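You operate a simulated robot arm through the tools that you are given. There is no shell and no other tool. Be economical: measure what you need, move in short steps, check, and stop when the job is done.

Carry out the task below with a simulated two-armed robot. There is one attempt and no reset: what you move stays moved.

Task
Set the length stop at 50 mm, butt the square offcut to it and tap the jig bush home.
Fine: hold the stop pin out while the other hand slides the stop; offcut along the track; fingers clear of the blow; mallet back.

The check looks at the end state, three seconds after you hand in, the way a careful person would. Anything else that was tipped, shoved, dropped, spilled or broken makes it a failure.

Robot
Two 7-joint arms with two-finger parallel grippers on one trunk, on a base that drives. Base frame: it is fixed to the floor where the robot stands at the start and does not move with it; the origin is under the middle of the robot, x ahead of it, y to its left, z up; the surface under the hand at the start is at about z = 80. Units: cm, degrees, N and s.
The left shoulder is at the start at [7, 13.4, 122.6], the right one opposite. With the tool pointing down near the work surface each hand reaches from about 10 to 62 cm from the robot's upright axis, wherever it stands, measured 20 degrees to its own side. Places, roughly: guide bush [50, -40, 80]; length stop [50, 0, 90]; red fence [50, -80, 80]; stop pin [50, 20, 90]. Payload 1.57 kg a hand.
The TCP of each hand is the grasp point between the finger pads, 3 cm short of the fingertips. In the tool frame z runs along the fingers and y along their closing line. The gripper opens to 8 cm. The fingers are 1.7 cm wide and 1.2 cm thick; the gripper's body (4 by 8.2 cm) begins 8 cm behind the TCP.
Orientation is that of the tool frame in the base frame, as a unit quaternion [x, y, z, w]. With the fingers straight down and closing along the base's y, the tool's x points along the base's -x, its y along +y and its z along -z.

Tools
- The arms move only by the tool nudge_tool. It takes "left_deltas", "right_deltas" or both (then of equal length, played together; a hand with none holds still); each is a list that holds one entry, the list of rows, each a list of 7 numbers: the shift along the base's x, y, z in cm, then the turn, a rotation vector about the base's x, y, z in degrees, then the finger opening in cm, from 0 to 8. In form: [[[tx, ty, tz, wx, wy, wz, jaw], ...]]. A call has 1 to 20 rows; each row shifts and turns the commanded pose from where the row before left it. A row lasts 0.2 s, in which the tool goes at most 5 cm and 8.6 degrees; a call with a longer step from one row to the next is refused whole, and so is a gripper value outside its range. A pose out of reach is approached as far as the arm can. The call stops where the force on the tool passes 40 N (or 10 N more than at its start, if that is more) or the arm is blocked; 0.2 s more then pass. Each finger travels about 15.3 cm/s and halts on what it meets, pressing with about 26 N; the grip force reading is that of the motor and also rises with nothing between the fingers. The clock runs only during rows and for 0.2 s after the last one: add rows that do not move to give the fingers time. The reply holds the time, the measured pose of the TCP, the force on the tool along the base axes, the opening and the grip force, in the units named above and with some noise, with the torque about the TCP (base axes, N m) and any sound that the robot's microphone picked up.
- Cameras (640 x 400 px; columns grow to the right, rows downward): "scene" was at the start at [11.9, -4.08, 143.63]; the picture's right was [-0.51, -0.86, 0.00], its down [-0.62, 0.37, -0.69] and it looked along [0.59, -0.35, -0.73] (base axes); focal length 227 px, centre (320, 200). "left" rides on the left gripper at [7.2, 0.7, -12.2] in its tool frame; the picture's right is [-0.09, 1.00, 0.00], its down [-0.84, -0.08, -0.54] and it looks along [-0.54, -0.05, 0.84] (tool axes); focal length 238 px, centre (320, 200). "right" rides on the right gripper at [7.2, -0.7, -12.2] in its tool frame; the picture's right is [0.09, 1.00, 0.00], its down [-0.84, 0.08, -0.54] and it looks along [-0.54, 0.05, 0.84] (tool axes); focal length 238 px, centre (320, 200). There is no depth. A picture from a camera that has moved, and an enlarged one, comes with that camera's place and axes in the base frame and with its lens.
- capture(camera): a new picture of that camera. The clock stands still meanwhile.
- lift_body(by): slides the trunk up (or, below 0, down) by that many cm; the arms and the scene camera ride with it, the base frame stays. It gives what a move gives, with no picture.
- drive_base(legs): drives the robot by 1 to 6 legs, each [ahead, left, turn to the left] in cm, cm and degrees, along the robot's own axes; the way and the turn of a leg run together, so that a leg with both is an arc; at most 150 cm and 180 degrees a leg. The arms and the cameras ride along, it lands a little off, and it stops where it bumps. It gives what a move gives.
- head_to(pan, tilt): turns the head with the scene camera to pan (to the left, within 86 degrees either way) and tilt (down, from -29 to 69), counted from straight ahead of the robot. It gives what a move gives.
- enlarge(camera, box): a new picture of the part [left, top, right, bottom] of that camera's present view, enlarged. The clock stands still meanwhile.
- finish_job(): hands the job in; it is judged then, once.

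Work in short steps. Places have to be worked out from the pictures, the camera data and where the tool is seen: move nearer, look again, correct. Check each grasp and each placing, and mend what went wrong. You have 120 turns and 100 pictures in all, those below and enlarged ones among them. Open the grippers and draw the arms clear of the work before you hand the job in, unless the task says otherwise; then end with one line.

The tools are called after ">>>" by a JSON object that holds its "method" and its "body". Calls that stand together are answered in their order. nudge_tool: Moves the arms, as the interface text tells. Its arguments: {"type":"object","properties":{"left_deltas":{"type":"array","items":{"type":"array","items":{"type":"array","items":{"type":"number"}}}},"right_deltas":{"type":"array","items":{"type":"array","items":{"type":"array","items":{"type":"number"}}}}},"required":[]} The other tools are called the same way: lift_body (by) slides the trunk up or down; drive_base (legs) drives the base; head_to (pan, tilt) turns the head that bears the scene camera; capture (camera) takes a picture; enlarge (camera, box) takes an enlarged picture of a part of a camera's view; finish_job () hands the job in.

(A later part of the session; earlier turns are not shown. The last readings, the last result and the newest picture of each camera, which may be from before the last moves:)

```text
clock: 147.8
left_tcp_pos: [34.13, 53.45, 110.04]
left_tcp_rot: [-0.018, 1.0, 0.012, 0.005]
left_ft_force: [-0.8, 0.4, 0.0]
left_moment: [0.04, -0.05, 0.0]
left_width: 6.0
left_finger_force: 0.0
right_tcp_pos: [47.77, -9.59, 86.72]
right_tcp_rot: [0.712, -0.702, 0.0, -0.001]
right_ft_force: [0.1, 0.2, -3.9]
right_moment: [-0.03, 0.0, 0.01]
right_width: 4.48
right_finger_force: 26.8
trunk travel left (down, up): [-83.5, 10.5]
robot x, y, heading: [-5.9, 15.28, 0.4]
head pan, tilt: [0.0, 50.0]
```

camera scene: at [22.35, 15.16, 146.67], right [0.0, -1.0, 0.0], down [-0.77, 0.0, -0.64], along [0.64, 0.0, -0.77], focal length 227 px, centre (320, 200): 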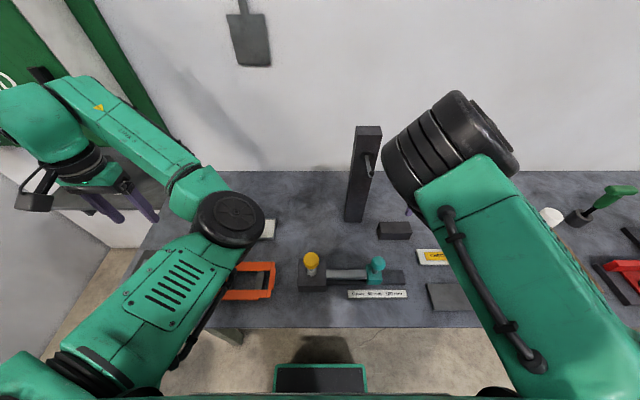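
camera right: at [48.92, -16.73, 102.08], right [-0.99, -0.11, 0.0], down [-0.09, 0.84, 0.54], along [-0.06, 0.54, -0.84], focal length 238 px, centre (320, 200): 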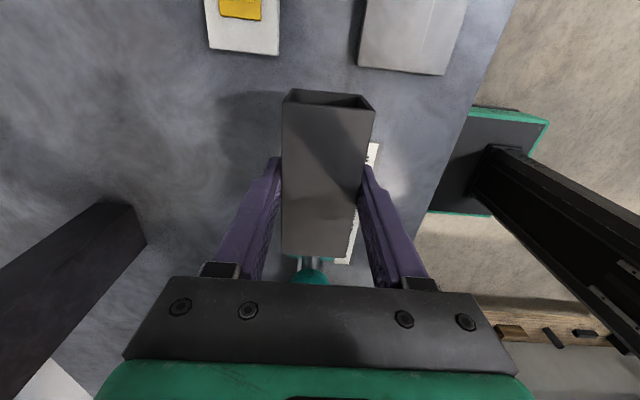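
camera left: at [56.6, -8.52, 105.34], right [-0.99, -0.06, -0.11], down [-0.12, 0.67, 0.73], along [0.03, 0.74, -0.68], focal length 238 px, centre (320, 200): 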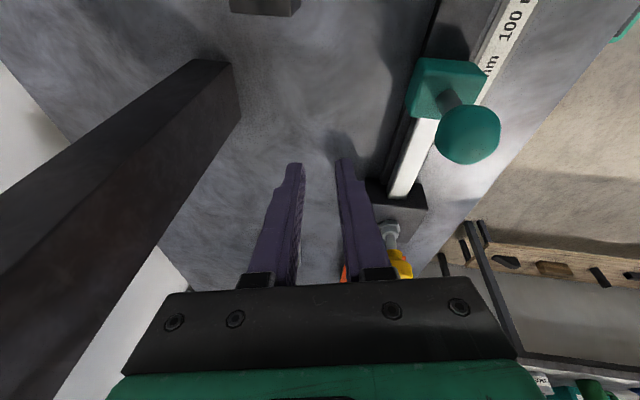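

No contact yet (86.7). I keep lowering in small steps.

>>> {"method": "nudge_tool", "body": {"right_deltas": [[[0.1, 0, -0.2, 0, 0, 0, 2], [0, 0, -0.2, 0, 0, 0, 2], [0, 0, -0.2, 0, 0, 0, 2], [0, 0, 0, 0, 0, 0, 2]]]}}

>>> {"method": "nudge_tool", "body": {"right_deltas": [[[0, 0, -0.2, 0, 0, 0, 2], [0, 0, -0.2, 0, 0, 0, 2], [0, 0, 0, 0, 0, 0, 2]]]}}

```text
clock: 148.8
left_tcp_pos: [34.17, 53.56, 110.03]
left_tcp_rot: [-0.02, 1.0, 0.011, 0.005]
left_ft_force: [-0.2, -0.7, -0.1]
left_moment: [0.03, -0.01, -0.01]
left_width: 6.01
left_finger_force: 0.0
right_tcp_pos: [48.03, -9.51, 85.98]
right_tcp_rot: [0.712, -0.703, 0.001, -0.001]
right_ft_force: [0.7, 0.2, -5.3]
right_moment: [-0.04, -0.02, -0.01]
right_width: 4.45
right_finger_force: 26.2
trunk travel left (down, up): [-83.5, 10.5]
robot x, y, heading: [-6.08, 15.17, 0.2]
head pan, tilt: [0.0, 50.0]
```

```text
clock: 149.6
left_tcp_pos: [34.19, 53.4, 109.96]
left_tcp_rot: [-0.02, 1.0, 0.013, 0.005]
left_ft_force: [-0.3, -0.4, -0.5]
left_moment: [0.02, 0.01, -0.01]
left_width: 5.99
left_finger_force: 0.0
right_tcp_pos: [48.02, -9.42, 85.52]
right_tcp_rot: [0.712, -0.702, 0.0, 0.0]
right_ft_force: [0.2, 0.5, -3.8]
right_moment: [-0.02, 0.0, 0.0]
right_width: 4.49
right_finger_force: 25.7
trunk travel left (down, up): [-83.5, 10.5]
robot x, y, heading: [-6.03, 15.4, 0.1]
head pan, tilt: [0.0, 50.0]
```

Still free. Continue down until the vertical force changes.

>>> {"method": "nudge_tool", "body": {"right_deltas": [[[0, 0, -0.2, 0, 0, 0, 2], [0, 0, -0.2, 0, 0, 0, 2], [0, 0, 0, 0, 0, 0, 2]]]}}

>>> {"method": "nudge_tool", "body": {"right_deltas": [[[0, 0, -0.2, 0, 0, 0, 2], [0, 0, -0.1, 0, 0, 0, 2], [0, 0, 0, 0, 0, 0, 2]]]}}

>>> {"method": "capture", "body": {"camera": "right"}}

```text
clock: 150.4
left_tcp_pos: [34.03, 53.48, 110.04]
left_tcp_rot: [-0.019, 1.0, 0.011, 0.006]
left_ft_force: [0.0, 0.6, 0.6]
left_moment: [0.01, 0.0, -0.01]
left_width: 6.02
left_finger_force: 0.0
right_tcp_pos: [47.94, -9.53, 85.5]
right_tcp_rot: [0.712, -0.702, 0.002, -0.001]
right_ft_force: [1.9, -0.5, 11.9]
right_moment: [0.63, 0.21, -0.07]
right_width: 4.48
right_finger_force: 26.1
trunk travel left (down, up): [-83.5, 10.5]
robot x, y, heading: [-5.66, 15.16, -0.1]
head pan, tilt: [0.0, 50.0]
```

```text
clock: 151.2
left_tcp_pos: [33.94, 53.56, 110.06]
left_tcp_rot: [-0.02, 1.0, 0.011, 0.005]
left_ft_force: [-0.3, 0.6, -0.1]
left_moment: [0.01, 0.01, 0.01]
left_width: 5.98
left_finger_force: 0.1
right_tcp_pos: [47.85, -9.34, 85.3]
right_tcp_rot: [0.712, -0.702, 0.003, -0.002]
right_ft_force: [4.6, -0.8, 17.7]
right_moment: [-0.05, 0.21, -0.04]
right_width: 4.48
right_finger_force: 25.7
trunk travel left (down, up): [-83.5, 10.5]
robot x, y, heading: [-5.91, 15.17, 0.3]
head pan, tilt: [0.0, 50.0]
```

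```text
29 pictures are left
camera right: at [48.61, -16.61, 97.44], right [-0.99, -0.11, 0.0], down [-0.09, 0.84, 0.54], along [-0.05, 0.54, -0.84], focal length 238 px, centre (320, 200)
```

right: 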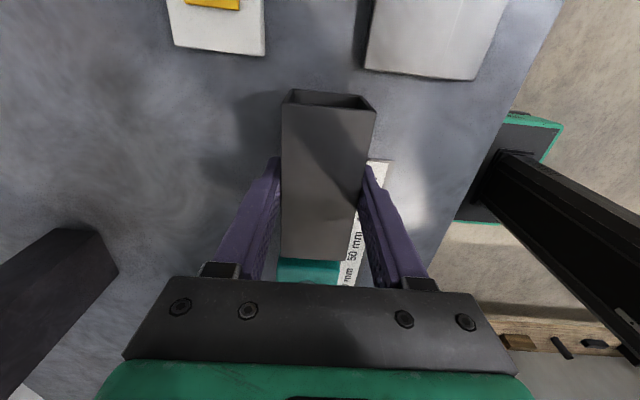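

Contact at TCP z≈85.4: the tube rests on the track. I unload slightly, centre it by +0.3 cm in x, and slide it along the track toward the stop.

>>> {"method": "nudge_tool", "body": {"right_deltas": [[[0, 0, 0.4, 0, 0, -0.8, 2], [0.3, 0, 0.1, 0, 0, 0, 2], [0, 0.4, 0, 0, 0, 0, 2], [0, 0.4, 0, 0, 0, 0, 2], [0, 0.4, 0, 0, 0, 0, 2], [0, 0, -0.1, 0, 0, 0, 2]]]}}

>>> {"method": "nudge_tool", "body": {"right_deltas": [[[0, 0.2, 0, 0, 0, 0, 2], [0, 0.2, 0, 0, 0, 0, 2], [0, 0, 0, 0, 0, 0, 2]]]}}

```text
clock: 152.6
left_tcp_pos: [34.18, 53.5, 109.96]
left_tcp_rot: [-0.02, 1.0, 0.012, 0.006]
left_ft_force: [0.6, 0.1, 0.1]
left_moment: [0.01, 0.0, -0.02]
left_width: 6.0
left_finger_force: 0.1
right_tcp_pos: [48.26, -8.34, 85.39]
right_tcp_rot: [0.708, -0.707, 0.001, -0.001]
right_ft_force: [0.3, -0.1, -2.8]
right_moment: [-0.01, -0.02, 0.02]
right_width: 4.49
right_finger_force: 25.9
trunk travel left (down, up): [-83.5, 10.5]
robot x, y, heading: [-5.93, 15.26, 0.0]
head pan, tilt: [0.0, 50.0]
```

```text
clock: 153.4
left_tcp_pos: [34.13, 53.4, 109.96]
left_tcp_rot: [-0.019, 1.0, 0.013, 0.004]
left_ft_force: [-0.9, 0.4, 0.0]
left_moment: [0.02, 0.03, -0.01]
left_width: 6.01
left_finger_force: 0.1
right_tcp_pos: [48.17, -8.02, 85.44]
right_tcp_rot: [-0.707, 0.707, 0.0, 0.001]
right_ft_force: [1.2, -1.4, -4.2]
right_moment: [0.0, 0.01, -0.01]
right_width: 4.46
right_finger_force: 25.9
trunk travel left (down, up): [-83.5, 10.5]
robot x, y, heading: [-6.23, 14.86, -0.1]
head pan, tilt: [0.0, 50.0]
```

No contact yet. I continue toward the stop in 0.2 cm steps.

>>> {"method": "nudge_tool", "body": {"right_deltas": [[[0, 0.2, 0, 0, 0, 0, 2], [0, 0.2, 0, 0, 0, 0, 2], [0, 0, 0, 0, 0, 0, 2]]]}}

>>> {"method": "nudge_tool", "body": {"right_deltas": [[[0, 0.2, 0, 0, 0, 0, 2], [0, 0, 0, 0, 0, 0, 2]]]}}

>>> {"method": "capture", "body": {"camera": "right"}}

```text
clock: 154.2
left_tcp_pos: [34.07, 53.47, 109.95]
left_tcp_rot: [-0.019, 1.0, 0.012, 0.005]
left_ft_force: [0.1, -0.4, 0.1]
left_moment: [0.03, -0.01, 0.0]
left_width: 5.98
left_finger_force: 0.1
right_tcp_pos: [48.19, -7.54, 85.42]
right_tcp_rot: [0.707, -0.707, 0.001, -0.001]
right_ft_force: [0.5, 0.1, -4.1]
right_moment: [0.0, -0.01, 0.03]
right_width: 4.49
right_finger_force: 25.9
trunk travel left (down, up): [-83.5, 10.5]
robot x, y, heading: [-5.76, 15.15, 0.2]
head pan, tilt: [0.0, 50.0]
```

```text
clock: 154.8
left_tcp_pos: [34.13, 53.43, 109.96]
left_tcp_rot: [-0.019, 1.0, 0.012, 0.005]
left_ft_force: [0.4, 0.8, 0.2]
left_moment: [0.01, -0.02, -0.02]
left_width: 6.01
left_finger_force: 0.0
right_tcp_pos: [48.18, -7.35, 85.4]
right_tcp_rot: [0.708, -0.707, 0.001, -0.001]
right_ft_force: [0.5, -0.8, -4.0]
right_moment: [0.0, 0.06, 0.0]
right_width: 4.47
right_finger_force: 25.6
trunk travel left (down, up): [-83.5, 10.5]
robot x, y, heading: [-5.98, 15.49, 0.2]
head pan, tilt: [0.0, 50.0]
```

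```text
28 pictures are left
camera right: at [48.99, -14.59, 97.59], right [-1.0, -0.09, 0.0], down [-0.08, 0.84, 0.54], along [-0.05, 0.54, -0.84], focal length 238 px, centre (320, 200)
```

right: 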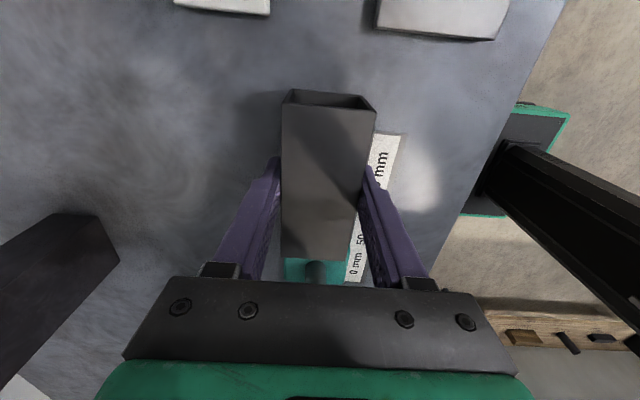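

Centred on the stop. Next small steps should touch.

>>> {"method": "nudge_tool", "body": {"right_deltas": [[[0, 0.15, 0, 0, 0, 0, 2], [0, 0.15, 0, 0, 0, 0, 2], [0, 0, 0, 0, 0, 0, 2]]]}}

>>> {"method": "nudge_tool", "body": {"right_deltas": [[[0, 0.15, 0, 0, 0, 0, 2], [0, 0.1, 0, 0, 0, 0, 2], [0, 0, 0, 0, 0, 0, 2]]]}}

```text
clock: 155.6
left_tcp_pos: [34.25, 53.2, 110.16]
left_tcp_rot: [-0.019, 1.0, 0.013, 0.005]
left_ft_force: [0.9, -0.5, 0.3]
left_moment: [0.03, 0.01, -0.01]
left_width: 5.99
left_finger_force: 0.3
right_tcp_pos: [48.19, -7.28, 85.41]
right_tcp_rot: [-0.707, 0.707, -0.002, 0.0]
right_ft_force: [1.3, -10.1, -2.0]
right_moment: [-0.31, 0.02, 0.17]
right_width: 4.48
right_finger_force: 26.2
trunk travel left (down, up): [-83.5, 10.5]
robot x, y, heading: [-6.04, 15.2, 0.1]
head pan, tilt: [0.0, 50.0]
```

```text
clock: 156.4
left_tcp_pos: [34.06, 53.05, 110.11]
left_tcp_rot: [-0.019, 1.0, 0.013, 0.005]
left_ft_force: [-0.1, 0.3, 0.4]
left_moment: [0.05, -0.01, 0.01]
left_width: 6.02
left_finger_force: 0.0
right_tcp_pos: [48.19, -7.17, 85.34]
right_tcp_rot: [-0.706, 0.708, 0.001, 0.002]
right_ft_force: [2.6, -19.4, 1.7]
right_moment: [-0.25, -0.04, 0.05]
right_width: 4.44
right_finger_force: 25.8
trunk travel left (down, up): [-83.5, 10.5]
robot x, y, heading: [-6.24, 15.21, 0.2]
head pan, tilt: [0.0, 50.0]
```

Butted (−19 N against the stop). I ease the push, press it down onto the track, then open and lift straight off.

>>> {"method": "nudge_tool", "body": {"right_deltas": [[[0, -0.1, -0.15, 0, 0, 0, 2], [0, 0, -0.15, 0, 0, 0, 2], [0, 0, 0, 0, 0, 0, 2]]]}}

>>> {"method": "nudge_tool", "body": {"right_deltas": [[[0, 0, 0, 0, 0, 0, 5.5], [0, 0, 0, 0, 0, 0, 6.5], [0, 0, 0, 0, 0, 0, 6.5], [0, 0, 0.5, 0, 0, 0, 6.5], [0, 0, 1.5, 0, 0, 0, 6.5], [0, 0, 2, 0, 0, 0, 6.5], [0, 0, 2, 0, 0, 0, 6.5], [0, 0, 2, 0, 0, 0, 6.5], [0, 0, 2, 0, 0, 0, 6.5], [0, 0, 2, 0, 0, 0, 6.5], [0, 0, 2, 0, 0, 0, 6.5], [0, 0, 2, 0, 0, 0, 6.5]]]}}

>>> {"method": "capture", "body": {"camera": "right"}}

```text
clock: 157.2
left_tcp_pos: [33.91, 53.37, 110.16]
left_tcp_rot: [-0.019, 1.0, 0.013, 0.006]
left_ft_force: [0.6, 0.9, 0.0]
left_moment: [0.03, 0.0, -0.02]
left_width: 6.01
left_finger_force: 0.1
right_tcp_pos: [48.11, -6.97, 85.13]
right_tcp_rot: [-0.707, 0.707, -0.002, 0.002]
right_ft_force: [1.5, -14.4, 12.3]
right_moment: [0.13, 0.14, -0.05]
right_width: 4.47
right_finger_force: 26.1
trunk travel left (down, up): [-83.5, 10.5]
robot x, y, heading: [-5.91, 15.19, 0.0]
head pan, tilt: [0.0, 50.0]
```

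```text
clock: 159.8
left_tcp_pos: [34.07, 53.44, 110.05]
left_tcp_rot: [-0.019, 1.0, 0.012, 0.004]
left_ft_force: [0.1, -0.4, -0.5]
left_moment: [0.03, -0.01, 0.01]
left_width: 6.02
left_finger_force: 0.1
right_tcp_pos: [48.02, -6.85, 101.02]
right_tcp_rot: [0.707, -0.707, 0.001, 0.0]
right_ft_force: [0.9, -0.4, -0.5]
right_moment: [0.03, 0.0, 0.01]
right_width: 6.5
right_finger_force: 0.1
trunk travel left (down, up): [-83.5, 10.5]
robot x, y, heading: [-6.21, 15.07, 0.1]
head pan, tilt: [0.0, 50.0]
```

```text
27 pictures are left
camera right: at [48.75, -14.06, 113.31], right [-1.0, -0.09, 0.0], down [-0.08, 0.84, 0.54], along [-0.05, 0.54, -0.84], focal length 238 px, centre (320, 200)
```

right: 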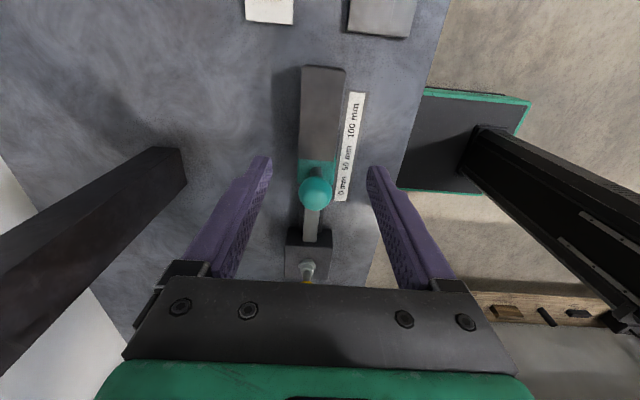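

The tube lies along the track, butted against the stop at the 50 mm mark. Now the mallet (handle along x at y≈−60, head near x≈66). I raise the right hand, unwind to yaw 0 and drive right.

>>> {"method": "nudge_tool", "body": {"right_deltas": [[[0, -1, 2, 0, 0, -8, 6], [0, -1, 2, 0, 0, -8, 6], [0, -1, 2, 0, 0, -8, 6], [0, -1, 1, 0, 0, -8, 6], [0, -1, 1, 0, 0, -8, 6], [-1, -1, 1, 0, 0, -8, 6], [-1, -1, 0, 0, 0, -8, 6], [-1, 0, 0, 0, 0, -8, 6], [-1, 0, 0, 0, 0, -8, 6], [0, 0, 0, 0, 0, -8, 6], [0, 0, 0, 0, 0, -8, 6], [0, 0, 0, 0, 0, -2, 6], [0, 0, 0, 0, 0, 0, 6]]], "left_deltas": [[[0, 0, 1, 0, 0, 0, 6], [0, 0, 1, 0, 0, 0, 6], [0, 0, 1, 0, 0, 0, 6], [0, 0, 1, 0, 0, 0, 6], [0, 0, 1, 0, 0, 0, 6], [0, 0, 0, 0, 0, 0, 6], [0, 0, 0, 0, 0, 0, 6], [0, 0, 0, 0, 0, 0, 6], [0, 0, 0, 0, 0, 0, 6], [0, 0, 0, 0, 0, 0, 6], [0, 0, 0, 0, 0, 0, 6], [0, 0, 0, 0, 0, 0, 6], [0, 0, 0, 0, 0, 0, 6]]]}}

>>> {"method": "drive_base", "body": {"legs": [[0, -46, 0], [10, 0, 0]]}}

>>> {"method": "capture", "body": {"camera": "right"}}

>>> {"method": "capture", "body": {"camera": "scene"}}

```text
clock: 162.6
left_tcp_pos: [34.09, 53.6, 115.06]
left_tcp_rot: [-0.019, 1.0, 0.013, 0.004]
left_ft_force: [0.5, -0.4, 0.5]
left_moment: [-0.02, -0.02, 0.01]
left_width: 6.03
left_finger_force: 0.0
right_tcp_pos: [44.06, -13.8, 110.04]
right_tcp_rot: [0.0, 1.0, -0.001, 0.0]
right_ft_force: [-0.2, 0.3, -0.5]
right_moment: [0.04, -0.01, 0.0]
right_width: 6.0
right_finger_force: 0.1
trunk travel left (down, up): [-83.5, 10.5]
robot x, y, heading: [-6.04, 15.18, 0.0]
head pan, tilt: [0.0, 50.0]
```

```text
clock: 166.1
left_tcp_pos: [43.94, 7.85, 115.18]
left_tcp_rot: [-0.018, 1.0, 0.012, 0.006]
left_ft_force: [0.7, 0.2, -0.4]
left_moment: [-0.01, 0.01, 0.03]
left_width: 6.0
left_finger_force: 0.0
right_tcp_pos: [53.59, -59.6, 110.26]
right_tcp_rot: [0.002, 1.0, -0.001, 0.001]
right_ft_force: [1.1, 0.5, 0.4]
right_moment: [-0.01, -0.05, 0.03]
right_width: 5.99
right_finger_force: 0.0
trunk travel left (down, up): [-83.5, 10.5]
robot x, y, heading: [4.06, -30.27, -0.0]
head pan, tilt: [0.0, 50.0]
```

```text
26 pictures are left
camera right: at [46.56, -60.21, 122.42], right [-0.09, 1.0, 0.0], down [0.84, 0.07, 0.54], along [0.54, 0.05, -0.84], focal length 238 px, centre (320, 200)
```

right: 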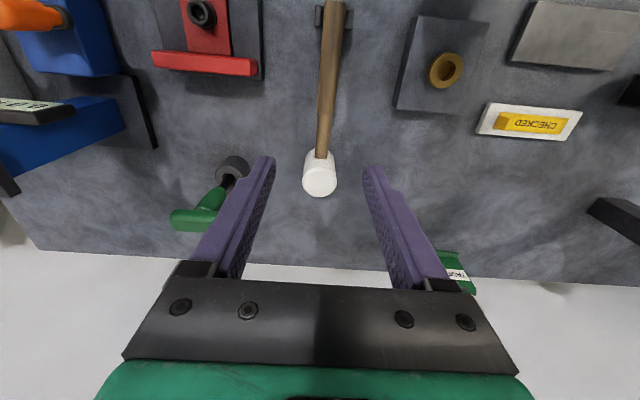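

```text
25 pictures are left
camera scene: at [16.27, -30.35, 146.71], right [0.0, -1.0, 0.0], down [-0.76, 0.0, -0.65], along [0.65, 0.0, -0.76], focal length 227 px, centre (320, 200)
```

scene: 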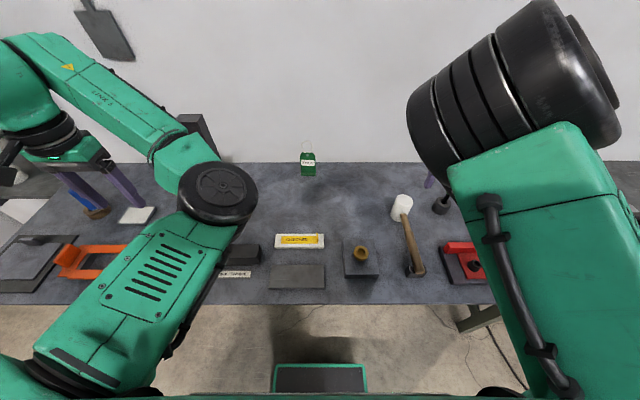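

I enlarge the mallet and bush to see how the mallet lies.

>>> {"method": "enlarge", "body": {"camera": "scene", "box": [330, 170, 490, 290]}}

>>> {"method": "enlarge", "body": {"camera": "right", "box": [260, 0, 500, 210]}}

```text
3.33 times, centred on (410, 230) of scene
camera zoom: at [16.27, -30.35, 146.71], right [0.0, -1.0, 0.0], down [-0.76, 0.0, -0.65], along [0.65, 0.0, -0.76], focal length 757 px, centre (20, 100)
```

zoom: 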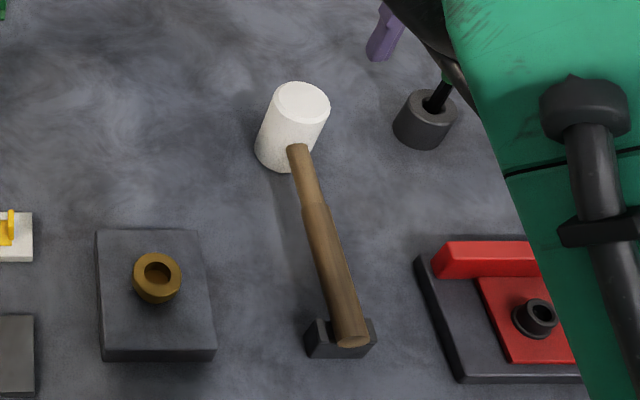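

```text
1.90 times, centred on (380, 105) of right
camera zoom: at [46.56, -60.21, 122.42], right [-0.09, 1.0, 0.0], down [0.84, 0.07, 0.54], along [0.54, 0.05, -0.84], focal length 454 px, centre (206, 381)
```

zoom: 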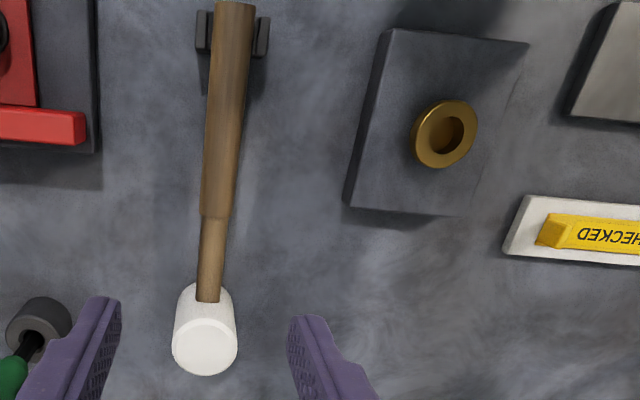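

The mallet stands head-down on its face with the handle level (y≈−58.5, z≈84.5) and the butt in a cradle, so gripping it from above gives a face-down tap. I drive 4.5 cm forward and lower to the handle near the head.

>>> {"method": "drive_base", "body": {"legs": [[4.6, 0, 0]]}}

>>> {"method": "nudge_tool", "body": {"right_deltas": [[[0, 1, -2, 0, 0, 0, 6], [0, 0, -2, 0, 0, 0, 6], [0, 0, -2, 0, 0, 0, 6], [0, 0, -2, 0, 0, 0, 6], [0, 0, -2, 0, 0, 0, 6], [0, 0, -2, 0, 0, 0, 6], [0, 0, -2, 0, 0, 0, 6], [0, 0, 0, 0, 0, 0, 6]]]}}

>>> {"method": "capture", "body": {"camera": "right"}}

```text
clock: 167.0
left_tcp_pos: [48.29, 8.03, 115.25]
left_tcp_rot: [-0.018, 1.0, 0.012, 0.008]
left_ft_force: [-0.3, 0.4, -0.2]
left_moment: [-0.02, -0.02, -0.01]
left_width: 6.01
left_finger_force: 0.0
right_tcp_pos: [57.96, -59.58, 110.33]
right_tcp_rot: [0.003, 1.0, -0.001, 0.003]
right_ft_force: [-0.2, 0.0, -0.4]
right_moment: [-0.01, -0.05, -0.01]
right_width: 6.0
right_finger_force: 0.0
trunk travel left (down, up): [-83.5, 10.5]
robot x, y, heading: [8.56, -30.44, -0.2]
head pan, tilt: [0.0, 50.0]
```

```text
clock: 168.8
left_tcp_pos: [48.82, 7.96, 114.97]
left_tcp_rot: [-0.016, 1.0, 0.012, 0.005]
left_ft_force: [0.5, 0.2, -0.8]
left_moment: [0.02, 0.0, -0.01]
left_width: 6.03
left_finger_force: 0.1
right_tcp_pos: [58.51, -58.53, 96.0]
right_tcp_rot: [0.002, 1.0, -0.001, 0.0]
right_ft_force: [-0.2, 0.1, -0.3]
right_moment: [0.01, 0.02, -0.01]
right_width: 6.02
right_finger_force: 0.0
trunk travel left (down, up): [-83.5, 10.5]
robot x, y, heading: [8.48, -30.31, -0.4]
head pan, tilt: [0.0, 50.0]
```

```text
22 pictures are left
camera right: at [51.43, -59.19, 108.19], right [-0.09, 1.0, 0.0], down [0.84, 0.07, 0.54], along [0.54, 0.05, -0.84], focal length 238 px, centre (320, 200)
```

right: 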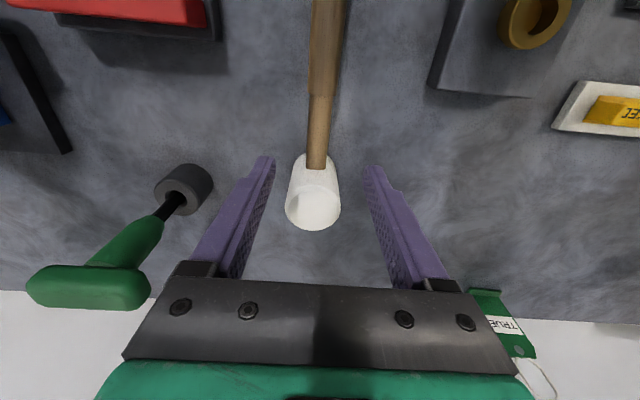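

Handle is centred between the fingers and clear of the head. I lower to z≈85 and close.

>>> {"method": "nudge_tool", "body": {"right_deltas": [[[0, 0, -2, 0, 0, 0, 6], [0, 0, -2, 0, 0, 0, 6], [0, 0, -2, 0, 0, 0, 6], [0, 0, -2, 0, 0, 0, 6], [0, 0, -2, 0, 0, 0, 6], [0, 0, -1, 0, 0, 0, 6], [0, 0, 0, 0, 0, 0, 6], [0, 0, 0, 0, 0, 0, 1], [0, 0, 0, 0, 0, 0, 1], [0, 0, 0, 0, 0, 0, 1], [0, 0, 0, 0, 0, 0, 1]]]}}

>>> {"method": "capture", "body": {"camera": "right"}}

```text
clock: 171.2
left_tcp_pos: [48.94, 7.83, 114.96]
left_tcp_rot: [-0.018, 1.0, 0.012, 0.005]
left_ft_force: [-0.7, 0.0, 0.8]
left_moment: [-0.01, -0.02, -0.01]
left_width: 5.99
left_finger_force: 0.1
right_tcp_pos: [58.64, -58.65, 85.12]
right_tcp_rot: [0.003, 1.0, -0.001, -0.001]
right_ft_force: [0.5, -0.8, -0.9]
right_moment: [-0.01, -0.03, 0.01]
right_width: 2.14
right_finger_force: 25.9
trunk travel left (down, up): [-83.5, 10.5]
robot x, y, heading: [8.53, -30.47, -0.1]
head pan, tilt: [0.0, 50.0]
```

```text
21 pictures are left
camera right: at [51.6, -59.31, 97.26], right [-0.09, 1.0, 0.0], down [0.84, 0.07, 0.54], along [0.54, 0.05, -0.84], focal length 238 px, centre (320, 200)
```

right: 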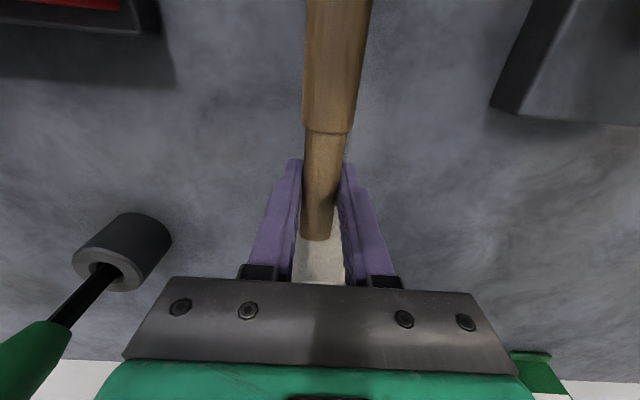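

Gripped on the 2.1 cm neck; return pose noted: [58.64, −58.65, 85.1]. I lift and check that it stays level.

>>> {"method": "nudge_tool", "body": {"right_deltas": [[[0, 0, 0.5, 0, 0, 0, 1], [0, 0, 1, 0, 0, 0, 1], [0, 0, 1.5, 0, 0, 0, 1], [0, 0, 2, 0, 0, 0, 1], [0, 0, 2, 0, 0, 0, 1], [0, 0, 2, 0, 0, 0, 1], [0, 0, 2, 0, 0, 0, 1], [0, 0, 0, 0, 0, 0, 1]]]}}

>>> {"method": "capture", "body": {"camera": "right"}}

>>> {"method": "capture", "body": {"camera": "scene"}}

```text
clock: 173.0
left_tcp_pos: [48.92, 7.89, 114.96]
left_tcp_rot: [-0.018, 1.0, 0.013, 0.005]
left_ft_force: [0.4, 0.3, -0.2]
left_moment: [-0.01, -0.02, 0.01]
left_width: 6.0
left_finger_force: 0.1
right_tcp_pos: [58.77, -58.69, 96.06]
right_tcp_rot: [0.002, 1.0, -0.001, -0.001]
right_ft_force: [0.4, -0.1, -4.7]
right_moment: [-0.02, 0.2, -0.02]
right_width: 2.15
right_finger_force: 25.9
trunk travel left (down, up): [-83.5, 10.5]
robot x, y, heading: [8.43, -30.31, -0.1]
head pan, tilt: [0.0, 50.0]
```

```text
20 pictures are left
camera right: at [51.59, -59.36, 108.25], right [-0.09, 1.0, 0.0], down [0.84, 0.07, 0.54], along [0.54, 0.05, -0.84], focal length 238 px, centre (320, 200)
```

right: 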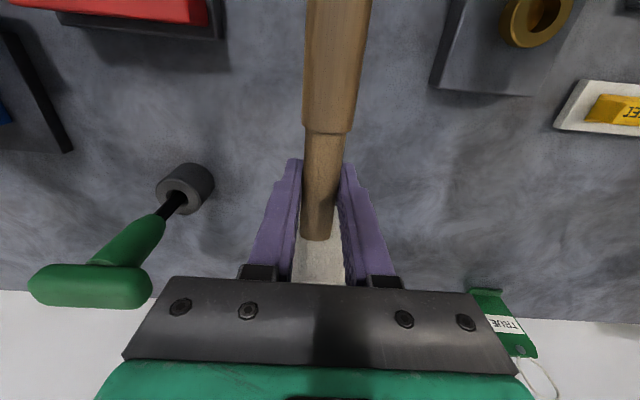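

```text
19 pictures are left
camera scene: at [21.42, -30.37, 146.65], right [0.0, -1.0, 0.0], down [-0.77, 0.0, -0.64], along [0.64, 0.0, -0.77], focal length 227 px, centre (320, 200)
```

scene: 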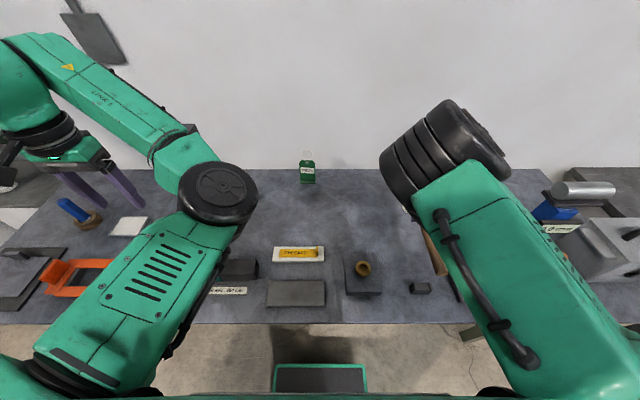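

The mallet is held level (0.48 kg). Bush centre is about [47.9, −42.7], head centre ~6.3 cm ahead of the TCP. I raise 3 cm and drive to put the head above the bush.

>>> {"method": "nudge_tool", "body": {"right_deltas": [[[0, 0, 1.5, 0, 0, 0, 1], [0, 0, 1.5, 0, 0, 0, 1], [0, 0, 0, 0, 0, 0, 1]]]}}

>>> {"method": "drive_base", "body": {"legs": [[0, 16.2, 0], [-17.2, 0, 0]]}}

>>> {"method": "capture", "body": {"camera": "scene"}}

>>> {"method": "capture", "body": {"camera": "right"}}

```text
clock: 173.8
left_tcp_pos: [48.9, 7.89, 114.99]
left_tcp_rot: [-0.017, 1.0, 0.013, 0.003]
left_ft_force: [0.1, -0.7, 0.4]
left_moment: [0.01, -0.03, -0.01]
left_width: 6.0
left_finger_force: 0.1
right_tcp_pos: [58.58, -58.6, 98.89]
right_tcp_rot: [0.003, 1.0, -0.001, 0.0]
right_ft_force: [0.1, -0.9, -4.1]
right_moment: [0.0, 0.18, 0.02]
right_width: 2.15
right_finger_force: 26.2
trunk travel left (down, up): [-83.5, 10.5]
robot x, y, heading: [8.94, -30.23, 0.3]
head pan, tilt: [0.0, 50.0]
```

```text
clock: 176.3
left_tcp_pos: [31.77, 24.13, 114.81]
left_tcp_rot: [-0.019, 1.0, 0.012, 0.003]
left_ft_force: [0.6, -0.2, -0.1]
left_moment: [0.0, -0.02, -0.01]
left_width: 6.01
left_finger_force: 0.1
right_tcp_pos: [41.56, -42.22, 98.69]
right_tcp_rot: [0.002, 1.0, -0.001, -0.002]
right_ft_force: [-0.5, -0.3, -4.4]
right_moment: [0.0, 0.22, -0.03]
right_width: 2.12
right_finger_force: 26.0
trunk travel left (down, up): [-83.5, 10.5]
robot x, y, heading: [-8.65, -13.92, 0.1]
head pan, tilt: [0.0, 50.0]
```

```text
18 pictures are left
camera scene: at [4.41, -14.13, 146.61], right [0.0, -1.0, 0.0], down [-0.77, 0.0, -0.64], along [0.64, 0.0, -0.77], focal length 227 px, centre (320, 200)
```

scene: 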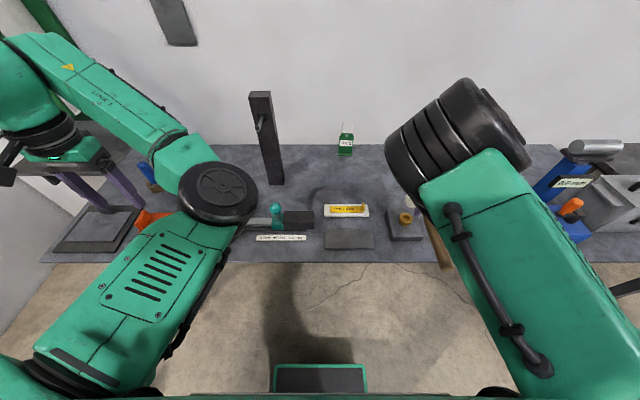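

```text
17 pictures are left
camera right: at [34.48, -43.0, 110.98], right [-0.09, 1.0, 0.0], down [0.84, 0.08, 0.54], along [0.54, 0.05, -0.84], focal length 238 px, centre (320, 200)
```

right: 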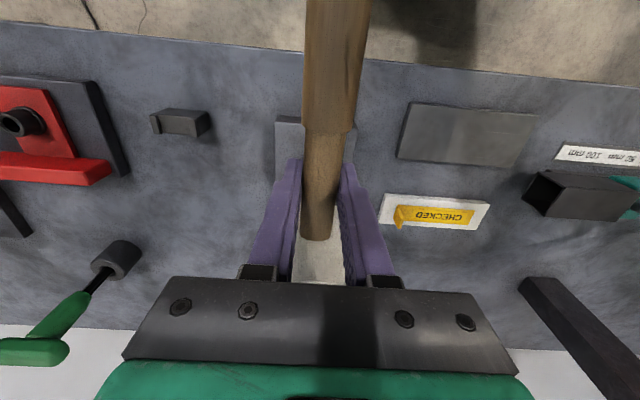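

Head is positioned over the bush. I lower slowly to find the bush top by touch.

>>> {"method": "nudge_tool", "body": {"right_deltas": [[[0, -0.2, -2, 0, 0, 0, 1], [0, 0, -2, 0, 0, 0, 1], [0, 0, -2, 0, 0, 0, 1], [0, 0, -0.7, 0, 0, 0, 1], [0, 0, 0, 0, 0, 0, 1]]]}}

>>> {"method": "enlarge", "body": {"camera": "scene", "box": [350, 160, 480, 270]}}

```text
clock: 177.5
left_tcp_pos: [31.5, 24.19, 115.03]
left_tcp_rot: [-0.017, 1.0, 0.013, 0.004]
left_ft_force: [-0.1, 0.9, 0.7]
left_moment: [0.03, -0.01, 0.0]
left_width: 5.98
left_finger_force: 0.1
right_tcp_pos: [41.4, -42.46, 92.26]
right_tcp_rot: [0.002, 1.0, -0.001, -0.001]
right_ft_force: [-0.3, -0.4, -5.2]
right_moment: [0.0, 0.19, 0.01]
right_width: 2.15
right_finger_force: 25.8
trunk travel left (down, up): [-83.5, 10.5]
robot x, y, heading: [-9.08, -14.23, -0.2]
head pan, tilt: [0.0, 50.0]
```

```text
3.64 times, centred on (415, 215) of scene
camera zoom: at [4.05, -14.09, 146.65], right [0.0, -1.0, 0.0], down [-0.77, 0.0, -0.64], along [0.64, 0.0, -0.77], focal length 826 px, centre (-26, 146)
```

zoom: 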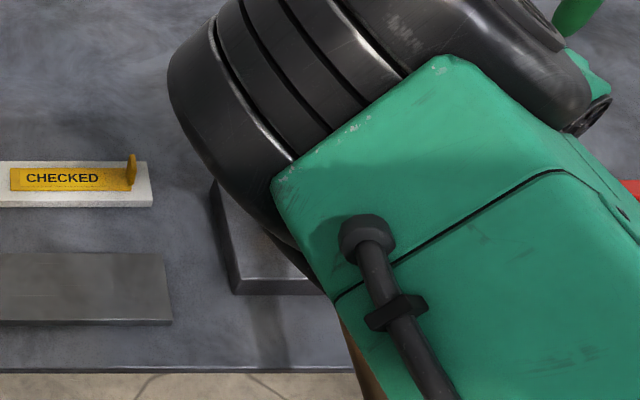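

The arm hides the view, so I continue by touch in small steps.

>>> {"method": "nudge_tool", "body": {"right_deltas": [[[0.3, 0, -0.4, 0, 0, 0, 1], [0, 0, -0.4, 0, 0, 0, 1], [0, 0, -0.4, 0, 0, 0, 1], [0, 0, 0, 0, 0, 0, 1]]]}}

>>> {"method": "nudge_tool", "body": {"right_deltas": [[[0, 0, -0.3, 0, 0, 0, 1], [0, 0, -0.3, 0, 0, 0, 1], [0, 0, 0, 0, 0, 0, 1]]]}}

```text
clock: 178.5
left_tcp_pos: [31.38, 24.14, 115.03]
left_tcp_rot: [-0.018, 1.0, 0.012, 0.004]
left_ft_force: [-0.5, -0.1, -0.6]
left_moment: [-0.04, 0.0, 0.0]
left_width: 5.99
left_finger_force: 0.1
right_tcp_pos: [41.59, -42.55, 90.87]
right_tcp_rot: [0.002, 1.0, -0.001, -0.001]
right_ft_force: [-1.3, -0.1, -4.5]
right_moment: [-0.01, 0.2, -0.03]
right_width: 2.15
right_finger_force: 25.7
trunk travel left (down, up): [-83.5, 10.5]
robot x, y, heading: [-8.67, -14.14, 0.1]
head pan, tilt: [0.0, 50.0]
```

```text
clock: 179.3
left_tcp_pos: [31.3, 24.14, 115.04]
left_tcp_rot: [-0.018, 1.0, 0.013, 0.005]
left_ft_force: [0.2, -1.0, 0.5]
left_moment: [0.03, 0.04, 0.0]
left_width: 5.98
left_finger_force: 0.1
right_tcp_pos: [41.51, -42.55, 90.48]
right_tcp_rot: [0.002, 1.0, -0.001, 0.0]
right_ft_force: [0.0, 0.2, 0.4]
right_moment: [0.0, -0.16, 0.01]
right_width: 2.15
right_finger_force: 25.4
trunk travel left (down, up): [-83.5, 10.5]
robot x, y, heading: [-9.31, -13.86, 0.0]
head pan, tilt: [0.0, 50.0]
```

Touch at TCP z≈90.45 (bush top ≈85.4). I raise 4 cm and give one tap with follow-through of ~1 cm.

>>> {"method": "nudge_tool", "body": {"right_deltas": [[[0, 0, 2, 0, 0, 0, 1], [0, 0, 2, 0, 0, 0, 1], [0, 0, 0, 0, 0, 0, 1], [0, 0, -2.5, 0, 0, 0, 1], [0, 0, -2.5, 0, 0, 0, 1], [0, 0, 0, 0, 0, 0, 1]]]}}

```text
clock: 180.7
left_tcp_pos: [31.01, 24.31, 115.2]
left_tcp_rot: [-0.017, 1.0, 0.011, 0.006]
left_ft_force: [-0.9, -0.6, -0.4]
left_moment: [-0.02, 0.0, 0.01]
left_width: 6.01
left_finger_force: 0.0
right_tcp_pos: [41.11, -42.42, 90.04]
right_tcp_rot: [0.001, 1.0, -0.002, 0.004]
right_ft_force: [-4.1, 0.1, 18.7]
right_moment: [-0.04, -0.68, -0.02]
right_width: 2.17
right_finger_force: 25.5
trunk travel left (down, up): [-83.5, 10.5]
robot x, y, heading: [-8.69, -14.23, -0.4]
head pan, tilt: [0.0, 50.0]
```

Some progress (tool ended 0.4 lower). I re-centre by +0.4 in x and give a firmer tap from higher.

>>> {"method": "nudge_tool", "body": {"right_deltas": [[[0, 0, 3, 0, 0, 0, 1], [0.4, 0, 3, 0, 0, 0, 1], [0, 0, 0, 0, 0, 0, 1], [0, 0, -3.5, 0, 0, 0, 1], [0, 0, -4.5, 0, 0, 0, 1], [0, 0, 0, 0, 0, 0, 1]]]}}

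>>> {"method": "nudge_tool", "body": {"right_deltas": [[[0, 0, 1, 0, 0, 0, 1], [0, 0, 1, 0, 0, 0, 1], [0, 0, 0, 0, 0, 0, 1]]]}}

>>> {"method": "capture", "body": {"camera": "right"}}

```text
clock: 181.9
left_tcp_pos: [31.16, 24.26, 115.06]
left_tcp_rot: [-0.018, 1.0, 0.011, 0.005]
left_ft_force: [0.4, 0.3, 0.2]
left_moment: [-0.02, 0.01, 0.01]
left_width: 5.99
left_finger_force: 0.1
right_tcp_pos: [41.8, -42.64, 88.89]
right_tcp_rot: [0.003, 1.0, -0.002, 0.002]
right_ft_force: [-0.4, 0.6, -4.5]
right_moment: [-0.01, 0.18, 0.02]
right_width: 2.18
right_finger_force: 26.0
trunk travel left (down, up): [-83.5, 10.5]
robot x, y, heading: [-8.46, -14.11, 0.1]
head pan, tilt: [0.0, 50.0]
stopped in row 5 (right hand): the force on the tool passed its limit at 57 N (the readings are from after the stop); the commanded pose is now the measured one
```

```text
clock: 182.7
left_tcp_pos: [31.44, 24.04, 114.95]
left_tcp_rot: [-0.018, 1.0, 0.012, 0.005]
left_ft_force: [-0.8, 0.6, -0.2]
left_moment: [-0.02, 0.04, 0.0]
left_width: 5.99
left_finger_force: 0.1
right_tcp_pos: [42.07, -42.83, 90.78]
right_tcp_rot: [0.002, 1.0, -0.002, 0.001]
right_ft_force: [0.6, 0.3, -4.4]
right_moment: [0.0, 0.19, -0.02]
right_width: 2.15
right_finger_force: 26.3
trunk travel left (down, up): [-83.5, 10.5]
robot x, y, heading: [-8.86, -14.2, -0.2]
head pan, tilt: [0.0, 50.0]
```

```text
15 pictures are left
camera right: at [34.95, -43.35, 103.06], right [-0.09, 1.0, 0.0], down [0.83, 0.08, 0.55], along [0.54, 0.04, -0.84], focal length 238 px, centre (320, 200)
```

right: 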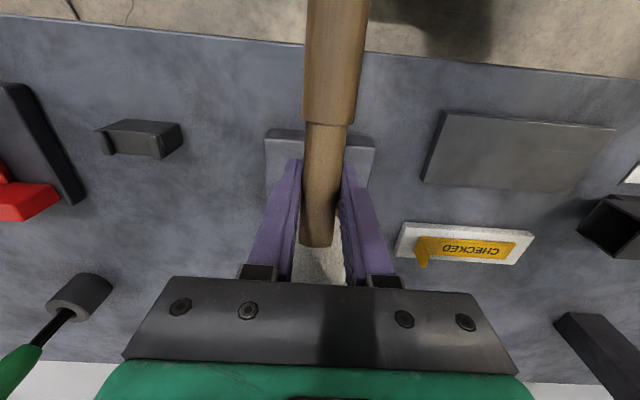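

The second tap hit 57 N and the tool then sat free at 88.9, so the bush went down. I probe the new height by touch.

>>> {"method": "nudge_tool", "body": {"right_deltas": [[[-0.3, 0.2, -1, 0, 0, 0, 1], [0, 0, -0.8, 0, 0, 0, 1], [0, 0, -0.3, 0, 0, 0, 1], [0, 0, 0, 0, 0, 0, 1]]]}}

>>> {"method": "nudge_tool", "body": {"right_deltas": [[[0, 0, -0.3, 0, 0, 0, 1], [0, 0, -0.2, 0, 0, 0, 1], [0, 0, 0, 0, 0, 0, 1]]]}}

```text
clock: 183.7
left_tcp_pos: [31.27, 24.1, 115.02]
left_tcp_rot: [-0.018, 1.0, 0.011, 0.005]
left_ft_force: [0.2, 0.2, 0.1]
left_moment: [0.0, -0.03, 0.01]
left_width: 6.0
left_finger_force: 0.1
right_tcp_pos: [41.55, -42.6, 88.97]
right_tcp_rot: [0.002, 1.0, -0.003, 0.004]
right_ft_force: [-1.5, 0.1, 4.2]
right_moment: [-0.11, -0.08, -0.03]
right_width: 2.15
right_finger_force: 25.9
trunk travel left (down, up): [-83.5, 10.5]
robot x, y, heading: [-8.69, -13.84, -0.1]
head pan, tilt: [0.0, 50.0]
```

```text
clock: 184.5
left_tcp_pos: [31.22, 24.13, 115.08]
left_tcp_rot: [-0.017, 1.0, 0.012, 0.006]
left_ft_force: [0.5, -0.6, -0.8]
left_moment: [0.01, 0.03, 0.0]
left_width: 6.0
left_finger_force: 0.0
right_tcp_pos: [41.37, -42.4, 88.51]
right_tcp_rot: [0.002, 1.0, -0.002, 0.002]
right_ft_force: [-7.9, 0.6, 2.8]
right_moment: [0.04, 0.13, 0.04]
right_width: 2.19
right_finger_force: 26.1
trunk travel left (down, up): [-83.5, 10.5]
robot x, y, heading: [-9.18, -13.94, -0.0]
head pan, tilt: [0.0, 50.0]
```

Contact is now at ≈88.9, i.e. 1.6 cm lower. I lift and step aside to look at the bush and the mallet attitude.

>>> {"method": "nudge_tool", "body": {"right_deltas": [[[0, 0, 2, 0, 0, 0, 1], [0, 0, 2, 0, 0, 0, 1], [0, 0, 2, 0, 0, 0, 1], [0, 0, 2, 0, 0, 0, 1], [0, 0, 0, 0, 0, 0, 1]]]}}

>>> {"method": "drive_base", "body": {"legs": [[0, -16.2, 0]]}}

>>> {"method": "capture", "body": {"camera": "scene"}}

>>> {"method": "enlarge", "body": {"camera": "right", "box": [270, 60, 570, 270]}}

```text
clock: 185.7
left_tcp_pos: [31.46, 24.15, 114.89]
left_tcp_rot: [-0.018, 1.0, 0.013, 0.004]
left_ft_force: [0.4, -0.2, -0.4]
left_moment: [0.01, -0.01, -0.01]
left_width: 6.01
left_finger_force: 0.1
right_tcp_pos: [41.75, -42.47, 96.33]
right_tcp_rot: [0.002, 1.0, -0.002, 0.003]
right_ft_force: [-0.9, 0.0, -4.6]
right_moment: [0.03, 0.21, 0.01]
right_width: 2.18
right_finger_force: 26.5
trunk travel left (down, up): [-83.5, 10.5]
robot x, y, heading: [-8.54, -14.0, -0.1]
head pan, tilt: [0.0, 50.0]
```

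```text
clock: 187.1
left_tcp_pos: [31.55, 8.29, 114.82]
left_tcp_rot: [-0.017, 1.0, 0.01, 0.005]
left_ft_force: [-0.4, -1.2, 0.5]
left_moment: [-0.04, -0.02, 0.0]
left_width: 5.99
left_finger_force: 0.0
right_tcp_pos: [41.74, -58.17, 96.3]
right_tcp_rot: [0.002, 1.0, -0.003, 0.003]
right_ft_force: [0.0, 1.0, -4.2]
right_moment: [-0.01, 0.2, 0.0]
right_width: 2.13
right_finger_force: 26.3
trunk travel left (down, up): [-83.5, 10.5]
robot x, y, heading: [-8.93, -29.59, -0.3]
head pan, tilt: [0.0, 50.0]
```

```text
14 pictures are left
camera scene: at [3.97, -29.77, 146.65], right [0.0, -1.0, 0.0], down [-0.77, 0.0, -0.64], along [0.64, 0.0, -0.77], focal length 227 px, centre (320, 200)
```

scene: 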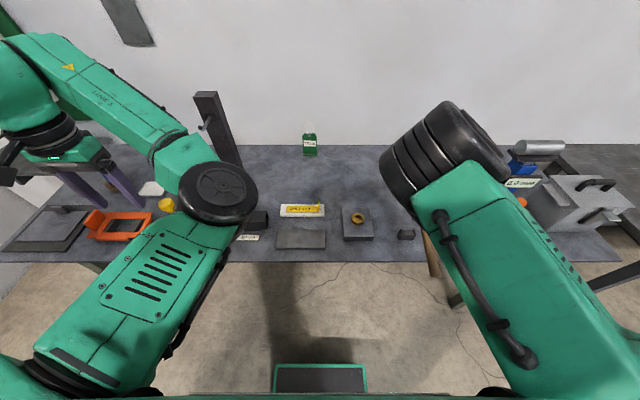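

```text
1.90 times, centred on (420, 165) of right
camera zoom: at [34.52, -58.88, 108.53], right [-0.09, 1.0, -0.01], down [0.83, 0.08, 0.55], along [0.54, 0.04, -0.84], focal length 454 px, centre (130, 267)
```

zoom: 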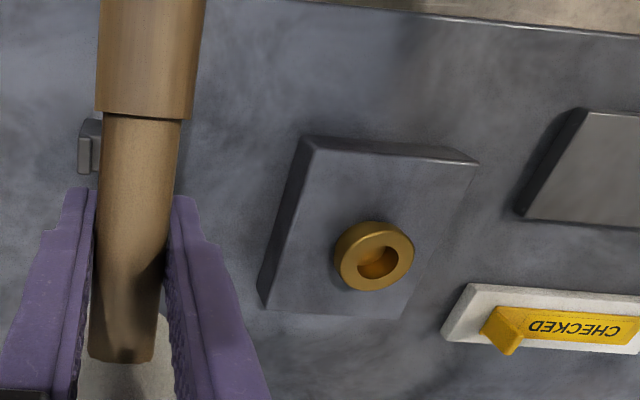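

The bush still shows a visible side wall. I enlarge the scene view to judge how proud it is.

>>> {"method": "enlarge", "body": {"camera": "scene", "box": [325, 190, 395, 250]}}

```text
6.67 times, centred on (360, 220) of scene
camera zoom: at [3.97, -29.77, 146.65], right [0.0, -1.0, 0.0], down [-0.77, 0.0, -0.64], along [0.64, 0.0, -0.77], focal length 1514 px, centre (53, 67)
```

zoom: 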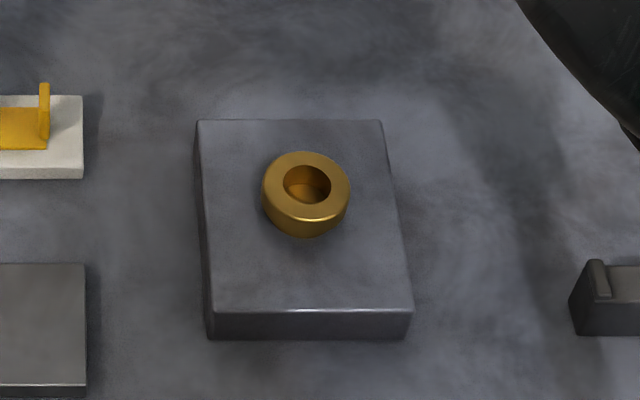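

The bush is still ~1.4 cm proud (was ~3), so it needs more taps. I drive back over it.

>>> {"method": "drive_base", "body": {"legs": [[0, 15.8, 0]]}}

```text
clock: 188.5
left_tcp_pos: [31.53, 23.33, 115.02]
left_tcp_rot: [-0.017, 1.0, 0.013, 0.004]
left_ft_force: [0.2, -0.4, -0.4]
left_moment: [0.03, -0.02, -0.01]
left_width: 6.02
left_finger_force: 0.1
right_tcp_pos: [41.73, -43.15, 96.24]
right_tcp_rot: [0.002, 1.0, 0.0, 0.002]
right_ft_force: [-0.4, -0.3, -4.7]
right_moment: [0.04, 0.15, 0.0]
right_width: 2.17
right_finger_force: 25.9
trunk travel left (down, up): [-83.5, 10.5]
robot x, y, heading: [-8.73, -14.89, 0.2]
head pan, tilt: [0.0, 50.0]
```

I centre (+0.7 y) and tap again with the same strength.

>>> {"method": "nudge_tool", "body": {"right_deltas": [[[0, 0.7, 0, 0, 0, 0, 1], [0, 0, 0, 0, 0, 0, 1], [0, 0, -4, 0, 0, 0, 1], [0, 0, -4.8, 0, 0, 0, 1], [0, 0, -0.5, 0, 0, 0, 1], [0, 0, 0, 0, 0, 0, 1]]]}}

>>> {"method": "nudge_tool", "body": {"right_deltas": [[[0, 0, 3, 0, 0, 0, 1], [0, 0, 3, 0, 0, 0, 1], [0, 0, 0, 0, 0, 0, 1]]]}}

```text
clock: 189.9
left_tcp_pos: [31.06, 23.87, 115.04]
left_tcp_rot: [-0.017, 1.0, 0.012, 0.007]
left_ft_force: [0.5, 0.0, -0.7]
left_moment: [-0.01, -0.01, 0.0]
left_width: 6.01
left_finger_force: 0.1
right_tcp_pos: [41.24, -42.0, 87.32]
right_tcp_rot: [0.002, 1.0, -0.003, 0.005]
right_ft_force: [-2.2, -0.6, 17.2]
right_moment: [-0.01, -0.7, -0.02]
right_width: 2.22
right_finger_force: 26.0
trunk travel left (down, up): [-83.5, 10.5]
robot x, y, heading: [-8.77, -14.31, 0.1]
head pan, tilt: [0.0, 50.0]
```

```text
clock: 190.7
left_tcp_pos: [31.55, 23.56, 114.91]
left_tcp_rot: [-0.016, 1.0, 0.012, 0.005]
left_ft_force: [0.4, 0.5, -0.2]
left_moment: [-0.02, 0.0, 0.01]
left_width: 6.01
left_finger_force: 0.1
right_tcp_pos: [41.48, -42.41, 92.82]
right_tcp_rot: [0.003, 1.0, -0.002, 0.0]
right_ft_force: [0.2, -0.1, -4.7]
right_moment: [0.02, 0.21, 0.01]
right_width: 2.21
right_finger_force: 25.6
trunk travel left (down, up): [-83.5, 10.5]
robot x, y, heading: [-8.6, -14.47, -0.2]
head pan, tilt: [0.0, 50.0]
```

It's now down to ≈87.3 with firm contact (≈ plate level). One more firm tap to be sure it is home.

>>> {"method": "nudge_tool", "body": {"right_deltas": [[[0, 0, 2, 0, 0, 0, 1], [0.1, 0, 2, 0, 0, 0, 1], [0, 0, 0, 0, 0, 0, 1], [0, 0, -4.5, 0, 0, 0, 1], [0, 0, -4.9, 0, 0, 0, 1], [0, 0, -1.2, 0, 0, 0, 1], [0, 0, 0, 0, 0, 0, 1]]]}}

>>> {"method": "nudge_tool", "body": {"right_deltas": [[[0, 0, 3, 0, 0, 0, 1], [0, 0, 3, 0, 0, 0, 1], [0, 0, 3, 0, 0, 0, 1], [0, 0, 0, 0, 0, 0, 1]]]}}

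>>> {"method": "drive_base", "body": {"legs": [[0, -16.2, 0]]}}

>>> {"method": "enlarge", "body": {"camera": "scene", "box": [325, 180, 435, 260]}}

>>> {"method": "capture", "body": {"camera": "right"}}

```text
clock: 192.3
left_tcp_pos: [31.3, 23.71, 115.03]
left_tcp_rot: [-0.016, 1.0, 0.011, 0.006]
left_ft_force: [0.0, 0.3, 0.2]
left_moment: [-0.02, 0.0, -0.02]
left_width: 6.03
left_finger_force: 0.1
right_tcp_pos: [41.4, -42.3, 86.69]
right_tcp_rot: [0.003, 1.0, -0.003, 0.005]
right_ft_force: [-0.5, 0.0, 15.4]
right_moment: [-0.04, -0.72, -0.05]
right_width: 2.17
right_finger_force: 25.9
trunk travel left (down, up): [-83.5, 10.5]
robot x, y, heading: [-9.27, -14.62, -0.1]
head pan, tilt: [0.0, 50.0]
```

```text
clock: 193.3
left_tcp_pos: [31.65, 23.61, 114.92]
left_tcp_rot: [-0.017, 1.0, 0.012, 0.004]
left_ft_force: [0.5, 0.4, 0.1]
left_moment: [-0.03, -0.02, 0.02]
left_width: 5.99
left_finger_force: 0.1
right_tcp_pos: [41.73, -42.3, 95.32]
right_tcp_rot: [0.003, 1.0, -0.002, 0.001]
right_ft_force: [0.3, 0.3, -4.1]
right_moment: [0.01, 0.17, 0.03]
right_width: 2.18
right_finger_force: 25.8
trunk travel left (down, up): [-83.5, 10.5]
robot x, y, heading: [-8.97, -14.8, -0.2]
head pan, tilt: [0.0, 50.0]
```

```text
clock: 194.8
left_tcp_pos: [31.64, 7.39, 114.82]
left_tcp_rot: [-0.016, 1.0, 0.011, 0.005]
left_ft_force: [0.1, 0.5, -0.6]
left_moment: [-0.01, 0.01, -0.01]
left_width: 5.99
left_finger_force: 0.1
right_tcp_pos: [41.67, -58.61, 95.31]
right_tcp_rot: [0.004, 1.0, -0.004, 0.002]
right_ft_force: [-1.2, 1.6, -3.8]
right_moment: [-0.03, 0.21, 0.0]
right_width: 2.17
right_finger_force: 25.2
trunk travel left (down, up): [-83.5, 10.5]
robot x, y, heading: [-8.84, -31.08, -0.2]
head pan, tilt: [0.0, 50.0]
```

```text
5.00 times, centred on (380, 220) of scene
camera zoom: at [3.93, -30.57, 146.65], right [0.0, -1.0, 0.0], down [-0.77, 0.0, -0.64], along [0.64, 0.0, -0.77], focal length 1136 px, centre (20, 100)
```

zoom: 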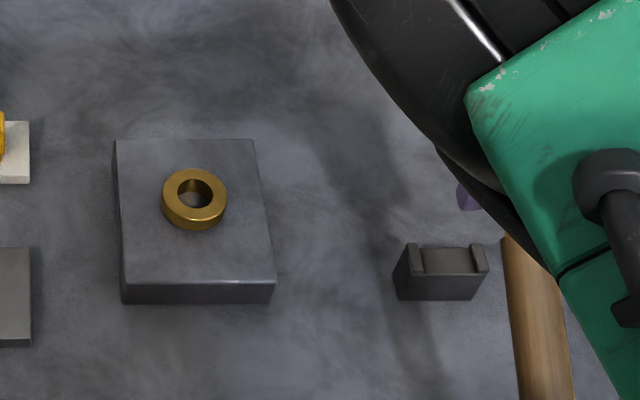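

```text
10 pictures are left
camera right: at [34.49, -59.14, 107.54], right [-0.08, 1.0, -0.01], down [0.84, 0.07, 0.55], along [0.54, 0.04, -0.84], focal length 238 px, centre (320, 200)
```

right: 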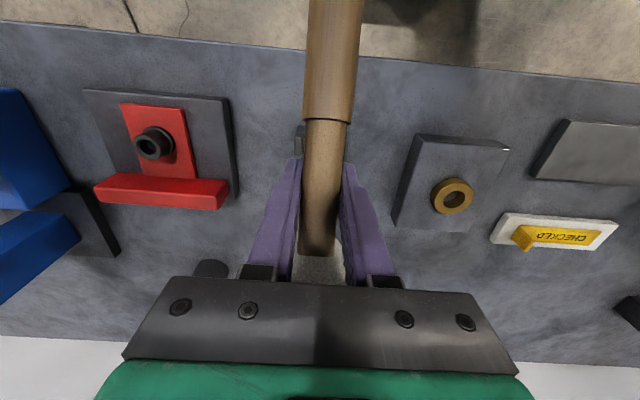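

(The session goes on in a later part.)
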